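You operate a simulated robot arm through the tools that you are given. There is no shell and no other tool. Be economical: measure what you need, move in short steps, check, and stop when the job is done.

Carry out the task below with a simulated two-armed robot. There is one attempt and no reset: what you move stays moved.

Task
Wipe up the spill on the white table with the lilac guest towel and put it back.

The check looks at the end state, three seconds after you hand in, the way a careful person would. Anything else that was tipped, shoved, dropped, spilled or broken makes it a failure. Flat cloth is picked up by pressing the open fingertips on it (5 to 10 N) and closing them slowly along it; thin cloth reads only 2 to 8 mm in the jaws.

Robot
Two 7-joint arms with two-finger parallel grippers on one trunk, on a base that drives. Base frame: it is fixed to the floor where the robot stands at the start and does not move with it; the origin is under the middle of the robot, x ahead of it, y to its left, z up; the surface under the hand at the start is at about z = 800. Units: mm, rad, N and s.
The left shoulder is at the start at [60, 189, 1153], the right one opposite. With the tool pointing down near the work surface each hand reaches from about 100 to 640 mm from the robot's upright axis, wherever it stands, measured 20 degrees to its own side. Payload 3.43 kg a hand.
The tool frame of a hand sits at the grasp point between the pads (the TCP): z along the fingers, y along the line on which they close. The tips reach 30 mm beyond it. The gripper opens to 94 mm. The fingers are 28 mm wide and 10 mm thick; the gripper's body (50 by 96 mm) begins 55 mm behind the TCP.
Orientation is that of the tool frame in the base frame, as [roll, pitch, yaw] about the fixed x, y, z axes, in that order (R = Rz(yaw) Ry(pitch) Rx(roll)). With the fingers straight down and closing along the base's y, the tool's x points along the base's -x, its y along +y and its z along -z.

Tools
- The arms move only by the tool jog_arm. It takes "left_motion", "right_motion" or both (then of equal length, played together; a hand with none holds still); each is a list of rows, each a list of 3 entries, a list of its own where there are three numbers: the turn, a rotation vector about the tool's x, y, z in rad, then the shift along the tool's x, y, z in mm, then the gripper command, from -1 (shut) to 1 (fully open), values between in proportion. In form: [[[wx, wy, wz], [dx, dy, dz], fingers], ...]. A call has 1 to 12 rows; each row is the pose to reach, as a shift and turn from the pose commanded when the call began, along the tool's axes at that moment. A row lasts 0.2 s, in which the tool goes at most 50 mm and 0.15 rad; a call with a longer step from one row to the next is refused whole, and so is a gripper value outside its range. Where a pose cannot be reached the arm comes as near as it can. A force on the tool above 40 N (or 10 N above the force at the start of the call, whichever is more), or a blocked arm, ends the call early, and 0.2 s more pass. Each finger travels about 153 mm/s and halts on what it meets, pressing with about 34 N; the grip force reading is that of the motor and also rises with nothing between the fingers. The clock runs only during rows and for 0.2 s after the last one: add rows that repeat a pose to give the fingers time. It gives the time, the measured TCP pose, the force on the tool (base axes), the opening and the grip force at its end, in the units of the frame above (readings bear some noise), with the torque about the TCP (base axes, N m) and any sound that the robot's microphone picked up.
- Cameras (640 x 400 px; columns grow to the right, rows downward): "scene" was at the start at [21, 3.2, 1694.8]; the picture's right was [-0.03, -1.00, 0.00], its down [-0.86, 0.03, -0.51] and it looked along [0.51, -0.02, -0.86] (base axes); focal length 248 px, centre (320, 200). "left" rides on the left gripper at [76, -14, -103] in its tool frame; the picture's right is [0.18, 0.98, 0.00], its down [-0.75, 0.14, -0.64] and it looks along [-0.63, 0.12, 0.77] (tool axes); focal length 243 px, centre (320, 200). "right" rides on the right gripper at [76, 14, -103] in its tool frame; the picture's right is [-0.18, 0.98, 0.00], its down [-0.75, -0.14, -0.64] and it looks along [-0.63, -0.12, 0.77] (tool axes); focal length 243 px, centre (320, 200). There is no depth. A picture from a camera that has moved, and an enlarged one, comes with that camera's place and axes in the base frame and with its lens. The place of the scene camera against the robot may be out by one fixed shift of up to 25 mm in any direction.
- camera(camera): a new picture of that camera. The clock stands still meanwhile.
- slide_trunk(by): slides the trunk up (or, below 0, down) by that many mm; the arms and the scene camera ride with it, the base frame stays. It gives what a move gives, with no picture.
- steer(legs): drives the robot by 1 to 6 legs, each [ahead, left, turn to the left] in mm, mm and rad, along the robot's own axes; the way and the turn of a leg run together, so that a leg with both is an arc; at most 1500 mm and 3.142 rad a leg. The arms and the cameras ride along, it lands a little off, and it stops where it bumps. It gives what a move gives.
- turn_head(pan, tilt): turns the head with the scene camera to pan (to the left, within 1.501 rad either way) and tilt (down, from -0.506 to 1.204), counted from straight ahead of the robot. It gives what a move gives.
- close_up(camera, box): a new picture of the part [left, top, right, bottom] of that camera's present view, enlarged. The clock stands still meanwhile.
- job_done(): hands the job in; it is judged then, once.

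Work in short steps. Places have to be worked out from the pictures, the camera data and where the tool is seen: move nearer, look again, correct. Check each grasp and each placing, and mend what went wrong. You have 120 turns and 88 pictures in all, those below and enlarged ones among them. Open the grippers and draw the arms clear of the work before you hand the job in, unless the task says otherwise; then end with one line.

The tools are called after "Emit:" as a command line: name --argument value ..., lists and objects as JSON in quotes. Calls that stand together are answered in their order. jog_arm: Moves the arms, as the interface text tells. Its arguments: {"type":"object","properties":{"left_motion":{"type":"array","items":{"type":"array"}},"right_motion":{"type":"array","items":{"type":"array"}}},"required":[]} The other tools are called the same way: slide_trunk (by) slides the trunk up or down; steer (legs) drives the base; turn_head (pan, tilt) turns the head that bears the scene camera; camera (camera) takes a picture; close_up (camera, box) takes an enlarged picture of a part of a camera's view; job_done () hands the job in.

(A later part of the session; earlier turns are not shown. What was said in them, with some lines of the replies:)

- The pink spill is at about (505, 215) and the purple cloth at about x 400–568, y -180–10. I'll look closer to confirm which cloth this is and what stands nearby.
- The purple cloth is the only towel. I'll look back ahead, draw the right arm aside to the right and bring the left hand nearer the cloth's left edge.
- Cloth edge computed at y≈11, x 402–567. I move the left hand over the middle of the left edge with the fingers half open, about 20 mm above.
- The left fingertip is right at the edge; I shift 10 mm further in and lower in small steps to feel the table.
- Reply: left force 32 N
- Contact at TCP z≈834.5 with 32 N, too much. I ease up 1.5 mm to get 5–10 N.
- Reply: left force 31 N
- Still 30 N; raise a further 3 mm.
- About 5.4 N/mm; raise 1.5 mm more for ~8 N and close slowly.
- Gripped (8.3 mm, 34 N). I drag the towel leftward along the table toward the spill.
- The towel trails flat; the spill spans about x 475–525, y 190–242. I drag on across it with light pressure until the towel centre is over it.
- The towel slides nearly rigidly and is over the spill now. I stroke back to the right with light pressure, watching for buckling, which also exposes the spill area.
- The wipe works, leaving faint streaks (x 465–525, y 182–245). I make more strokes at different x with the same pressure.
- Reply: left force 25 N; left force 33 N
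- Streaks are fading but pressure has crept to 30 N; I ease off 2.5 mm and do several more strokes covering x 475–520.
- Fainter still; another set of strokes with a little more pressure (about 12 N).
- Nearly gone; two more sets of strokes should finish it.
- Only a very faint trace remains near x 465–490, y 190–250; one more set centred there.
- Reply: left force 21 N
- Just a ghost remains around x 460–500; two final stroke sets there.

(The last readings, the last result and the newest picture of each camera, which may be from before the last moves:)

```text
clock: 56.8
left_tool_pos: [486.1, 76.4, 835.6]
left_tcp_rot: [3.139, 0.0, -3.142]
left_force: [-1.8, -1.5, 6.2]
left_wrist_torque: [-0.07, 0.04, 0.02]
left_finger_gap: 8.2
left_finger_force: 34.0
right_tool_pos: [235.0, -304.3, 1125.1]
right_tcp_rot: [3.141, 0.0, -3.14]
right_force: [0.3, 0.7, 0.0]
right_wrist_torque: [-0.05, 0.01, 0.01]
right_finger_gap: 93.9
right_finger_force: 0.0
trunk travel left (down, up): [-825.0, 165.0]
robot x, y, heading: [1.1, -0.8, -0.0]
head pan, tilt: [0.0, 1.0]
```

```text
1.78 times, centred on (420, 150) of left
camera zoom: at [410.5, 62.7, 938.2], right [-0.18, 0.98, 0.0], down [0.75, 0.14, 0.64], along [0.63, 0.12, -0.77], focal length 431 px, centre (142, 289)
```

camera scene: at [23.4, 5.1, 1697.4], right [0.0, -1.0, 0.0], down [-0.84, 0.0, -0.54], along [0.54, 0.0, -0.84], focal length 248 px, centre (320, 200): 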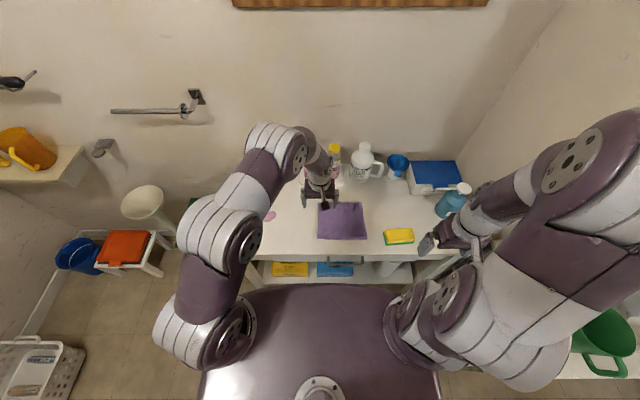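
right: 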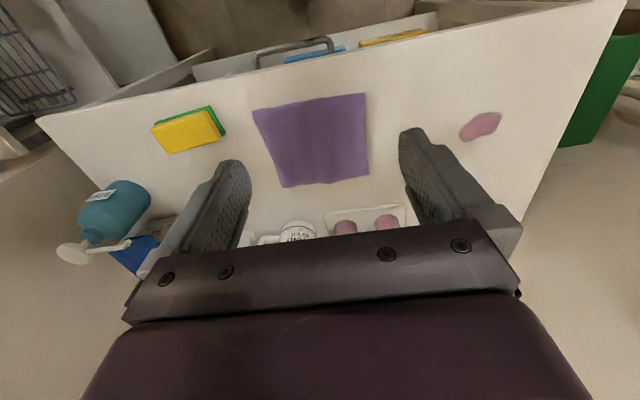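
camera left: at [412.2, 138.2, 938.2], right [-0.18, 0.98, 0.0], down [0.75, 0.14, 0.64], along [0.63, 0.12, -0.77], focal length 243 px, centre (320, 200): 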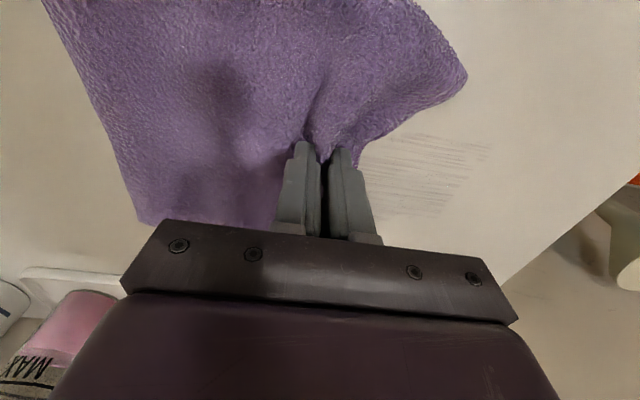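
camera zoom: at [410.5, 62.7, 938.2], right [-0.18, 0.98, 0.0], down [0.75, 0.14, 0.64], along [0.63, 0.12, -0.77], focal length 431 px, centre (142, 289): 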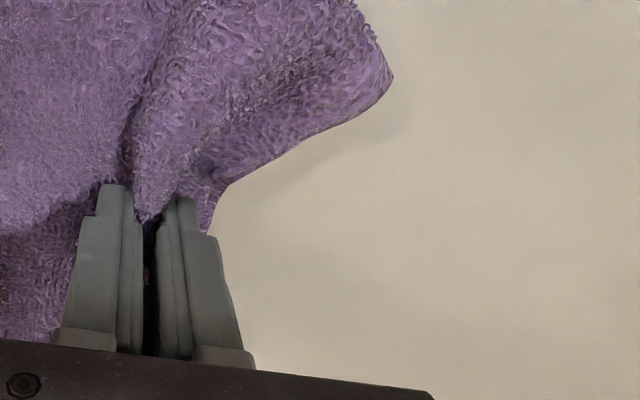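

The table is clean. I push the towel back to its original place (TCP 486, -39), overshooting a little and pulling back to straighten it.

Emit:
jog_arm --left_motion '[[[0, 0, 0], [0, -20, -0.5], -1], [[0, 0, 0], [0, -40, -0.5], -1], [[0, 0, 0], [0, -60, -0.5], -1], [[0, 0, 0], [0, -80, -0.5], -1], [[0, 0, 0], [0, -100, -0.5], -1], [[0, 0, 0], [0, -120, -0.5], -1], [[0, 0, 0], [0, -136, -0.5], -1], [[0, 0, 0], [0, -126, -0.5], -1], [[0, 0, 0], [0, -116, -0.5], -1], [[0, 0, 0], [0, -116, -0.5], -1]]'

Emit:
camera --camera "left"

Emit:
close_up --camera "scene" --box '[200, 130, 480, 290]'

```text
clock: 59.0
left_tool_pos: [487.4, -40.8, 837.6]
left_tcp_rot: [-3.141, 0.0, -3.14]
left_force: [0.9, -0.3, 2.6]
left_wrist_torque: [-0.03, 0.0, -0.02]
left_finger_gap: 8.3
left_finger_force: 34.1
right_tool_pos: [236.1, -305.1, 1123.9]
right_tcp_rot: [3.141, 0.001, 3.141]
right_force: [-0.1, -0.5, -0.7]
right_wrist_torque: [0.02, 0.0, 0.0]
right_finger_gap: 94.1
right_finger_force: 0.0
trunk travel left (down, up): [-825.0, 165.0]
robot x, y, heading: [-0.7, -2.2, -0.001]
head pan, tilt: [0.0, 1.0]
```

```text
63 pictures are left
camera left: at [411.5, -53.9, 938.9], right [-0.18, 0.98, 0.0], down [0.75, 0.14, 0.64], along [0.63, 0.12, -0.77], focal length 243 px, centre (320, 200)
```

left: 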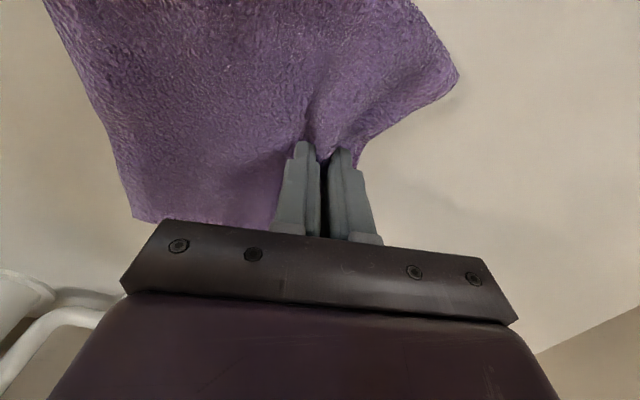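

```text
2.29 times, centred on (340, 210) of scene
camera zoom: at [23.2, 4.4, 1697.4], right [0.0, -1.0, 0.0], down [-0.84, 0.0, -0.54], along [0.54, 0.0, -0.84], focal length 567 px, centre (274, 177)
```

zoom: 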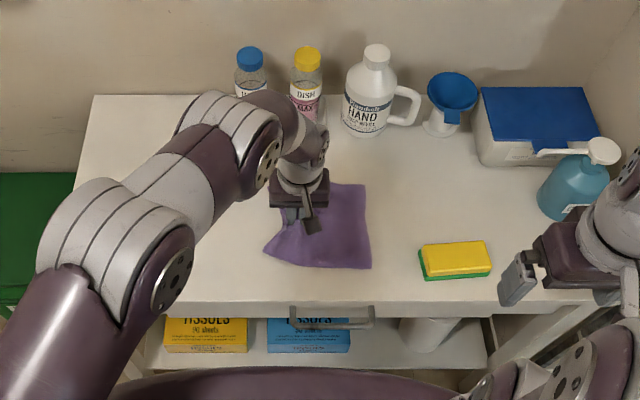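

The towel matches its just-grasped view. I press lightly and open slowly so that the ruck spreads flat.

Emit:
jog_arm --left_motion '[[[0, 0, 0], [0, 0, 0.5], -0.85], [[0, 0, 0], [0, 0, 0.5], -0.75], [[0, 0, 0], [0, 0, 0.5], -0.65], [[0, 0, 0], [0, 0, 0.5], -0.55], [[0, 0, 0], [0, 0, 0.5], -0.45], [[0, 0, 0], [0, 0, 0.5], -0.35], [[0, 0, 0], [0, 0, 0.5], -0.25], [[0, 0, 0], [0, 0, 0.5], -0.15], [[0, 0, 0], [0, 0, 0.5], -0.05], [[0, 0, 0], [0, 0, 0.5], 0.06], [[0, 0, 0], [0, 0, 0.5], 0.06]]'

Emit:
jog_arm --left_motion '[[[0, 0, 0], [0, 0, -10], 0.06], [[0, 0, 0], [0, 0, -40], 0.06], [[0, 0, 0], [0, 0, -80], 0.06], [[0, 0, 0], [0, 0, -120], 0.06], [[0, 0, 0], [0, 0, -120], 0.06]]'

Emit:
camera --camera "left"

```text
clock: 61.4
left_tool_pos: [487.0, -39.5, 836.2]
left_tcp_rot: [3.141, 0.001, -3.14]
left_force: [-0.2, -0.1, 4.6]
left_wrist_torque: [0.02, 0.01, -0.01]
left_finger_gap: 48.6
left_finger_force: 0.1
right_tool_pos: [235.6, -303.2, 1124.9]
right_tcp_rot: [3.14, 0.001, -3.141]
right_force: [-0.1, 0.0, -0.1]
right_wrist_torque: [0.02, 0.01, 0.03]
right_finger_gap: 94.0
right_finger_force: 0.0
trunk travel left (down, up): [-825.0, 165.0]
robot x, y, heading: [-3.4, -0.8, -0.004]
head pan, tilt: [0.0, 1.0]
```

```text
clock: 62.6
left_tool_pos: [487.2, -39.1, 956.2]
left_tcp_rot: [-3.139, -0.001, -3.141]
left_force: [-0.5, -0.2, 0.4]
left_wrist_torque: [0.0, 0.0, -0.01]
left_finger_gap: 49.9
left_finger_force: 0.0
right_tool_pos: [236.3, -304.5, 1123.7]
right_tcp_rot: [3.141, -0.002, -3.141]
right_force: [-0.3, 0.8, -0.2]
right_wrist_torque: [-0.01, 0.02, 0.0]
right_finger_gap: 94.2
right_finger_force: 0.1
trunk travel left (down, up): [-825.0, 165.0]
robot x, y, heading: [-0.2, -1.2, -0.001]
head pan, tilt: [0.0, 1.0]
```

```text
61 pictures are left
camera left: at [410.9, -53.1, 1057.7], right [-0.18, 0.98, 0.0], down [0.75, 0.14, 0.64], along [0.63, 0.12, -0.77], focal length 243 px, centre (320, 200)
```

left: 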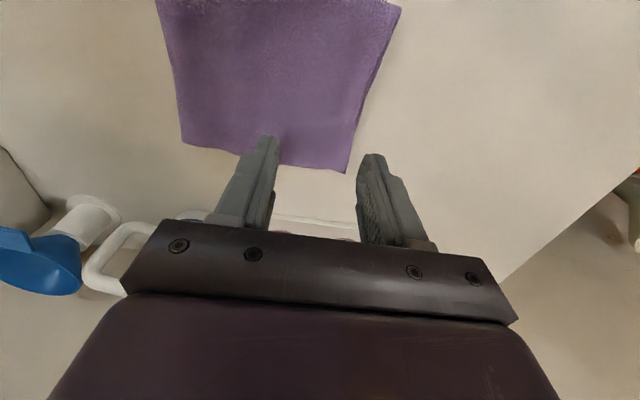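

The towel released and lies flat. I draw the left arm back to its start place with the gripper open and check the result.

Emit:
jog_arm --left_motion '[[[0, 0, 0], [0, 0, -45], 0.5], [[0, 0, 0], [10, 20, -90], 1], [[0, 0, 0], [28, 60, -120], 1], [[0, 0, 0], [46, 105, -135], 1], [[0, 0, 0], [64, 150, -135], 1], [[0, 0, 0], [82, 195, -135], 1], [[0, 0, 0], [100, 235, -135], 1], [[0, 0, 0], [114, 275, -135], 1], [[0, 0, 0], [130, 315, -135], 1], [[0, 0, 0], [160, 350, -135], 1], [[0, 0, 0], [160, 350, -135], 1]]'

Emit:
close_up --camera "scene" --box '[200, 130, 480, 290]'

Emit:
camera --camera "left"

```text
refused: row 2 steps farther than a row can; nothing moved
```

```text
2.29 times, centred on (340, 210) of scene
camera zoom: at [24.0, 5.0, 1697.4], right [0.0, -1.0, 0.0], down [-0.84, 0.0, -0.54], along [0.54, 0.0, -0.84], focal length 567 px, centre (274, 177)
```

zoom: 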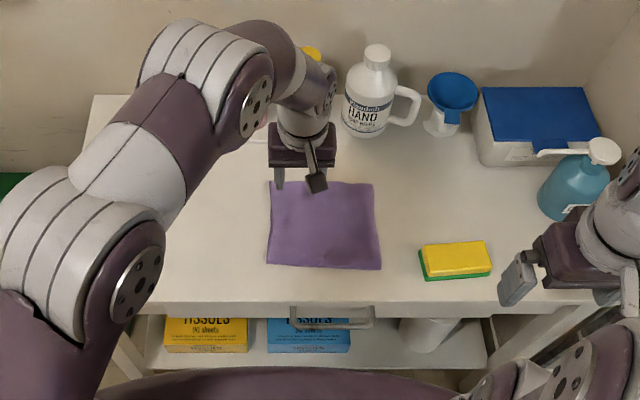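

```text
59 pictures are left
camera left: at [410.9, -53.1, 1057.7], right [-0.18, 0.98, 0.0], down [0.75, 0.14, 0.64], along [0.63, 0.12, -0.77], focal length 243 px, centre (320, 200)
```

left: 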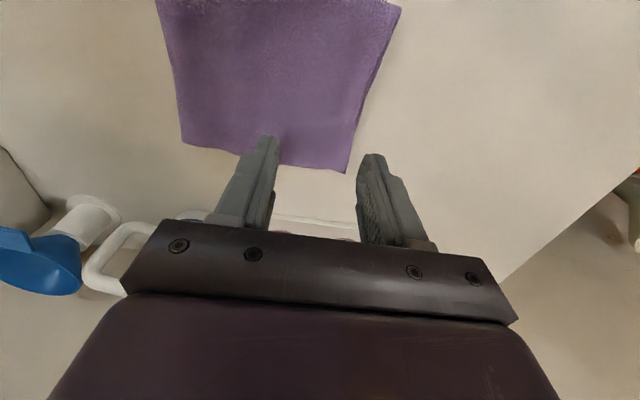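

The retreat call was refused for too long a step; I repeat it with smaller steps.

Emit:
jog_arm --left_motion '[[[0, 0, 0], [0, 0, -40], 0.5], [[0, 0, 0], [5, 10, -80], 1], [[0, 0, 0], [18, 40, -110], 1], [[0, 0, 0], [34, 80, -130], 1], [[0, 0, 0], [50, 122, -135], 1], [[0, 0, 0], [66, 164, -135], 1], [[0, 0, 0], [82, 206, -135], 1], [[0, 0, 0], [98, 248, -135], 1], [[0, 0, 0], [112, 275, -135], 1], [[0, 0, 0], [112, 275, -135], 1]]'

Emit:
close_up --camera "scene" --box '[200, 130, 480, 290]'

Emit:
camera --camera "left"

```text
clock: 64.8
left_tool_pos: [374.9, 235.8, 1093.1]
left_tcp_rot: [-3.141, 0.0, 3.141]
left_force: [0.0, 0.4, -0.7]
left_wrist_torque: [0.0, -0.04, 0.02]
left_finger_gap: 94.1
left_finger_force: 0.0
right_tool_pos: [235.9, -305.0, 1124.0]
right_tcp_rot: [3.14, -0.001, -3.141]
right_force: [-0.3, 0.0, -0.8]
right_wrist_torque: [0.0, -0.02, 0.02]
right_finger_gap: 94.1
right_finger_force: 0.0
trunk travel left (down, up): [-825.0, 165.0]
robot x, y, heading: [2.7, -0.8, -0.004]
head pan, tilt: [0.0, 1.0]
```

```text
2.29 times, centred on (340, 210) of scene
camera zoom: at [23.8, 4.5, 1697.4], right [0.0, -1.0, 0.0], down [-0.84, 0.0, -0.54], along [0.54, 0.0, -0.84], focal length 567 px, centre (274, 177)
```

zoom: 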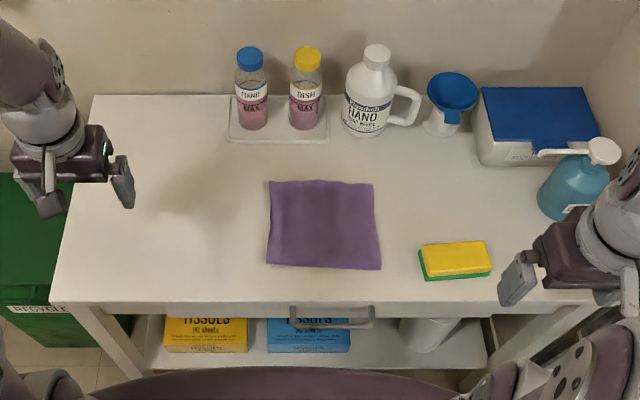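

```text
57 pictures are left
camera left: at [299.5, 222.0, 1194.2], right [-0.18, 0.98, 0.0], down [0.75, 0.14, 0.64], along [0.63, 0.12, -0.77], focal length 243 px, centre (320, 200)
```

left: 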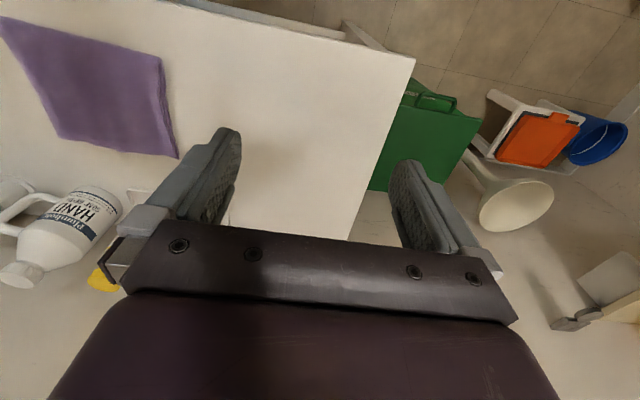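

The towel is back at its original pixels. One last close look at the spill area.

Emit:
close_up --camera "left" --box '[230, 90, 390, 190]'

```text
4.00 times, centred on (310, 140) of left
camera zoom: at [299.5, 222.0, 1194.2], right [-0.18, 0.98, 0.0], down [0.75, 0.14, 0.64], along [0.63, 0.12, -0.77], focal length 970 px, centre (360, 440)
```

zoom: 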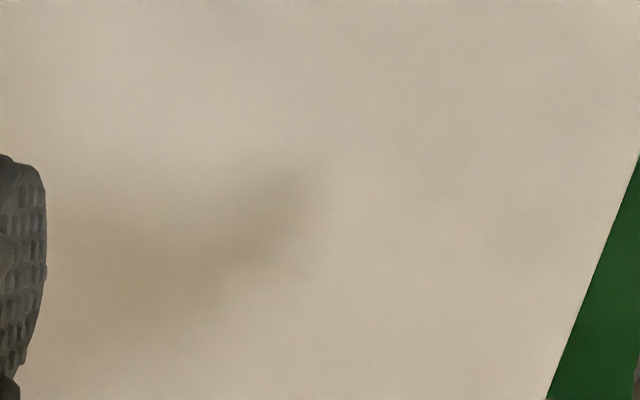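

The spot is clean (only soft shadow) and the towel is back, with both arms clear; I hand in.

Emit:
job_done

```text
The job is handed in.
```

I wiped up the spill, and in the last close-up no trace of it is left. The lilac towel is flat in its original place, and both arms are clear with the grippers open.
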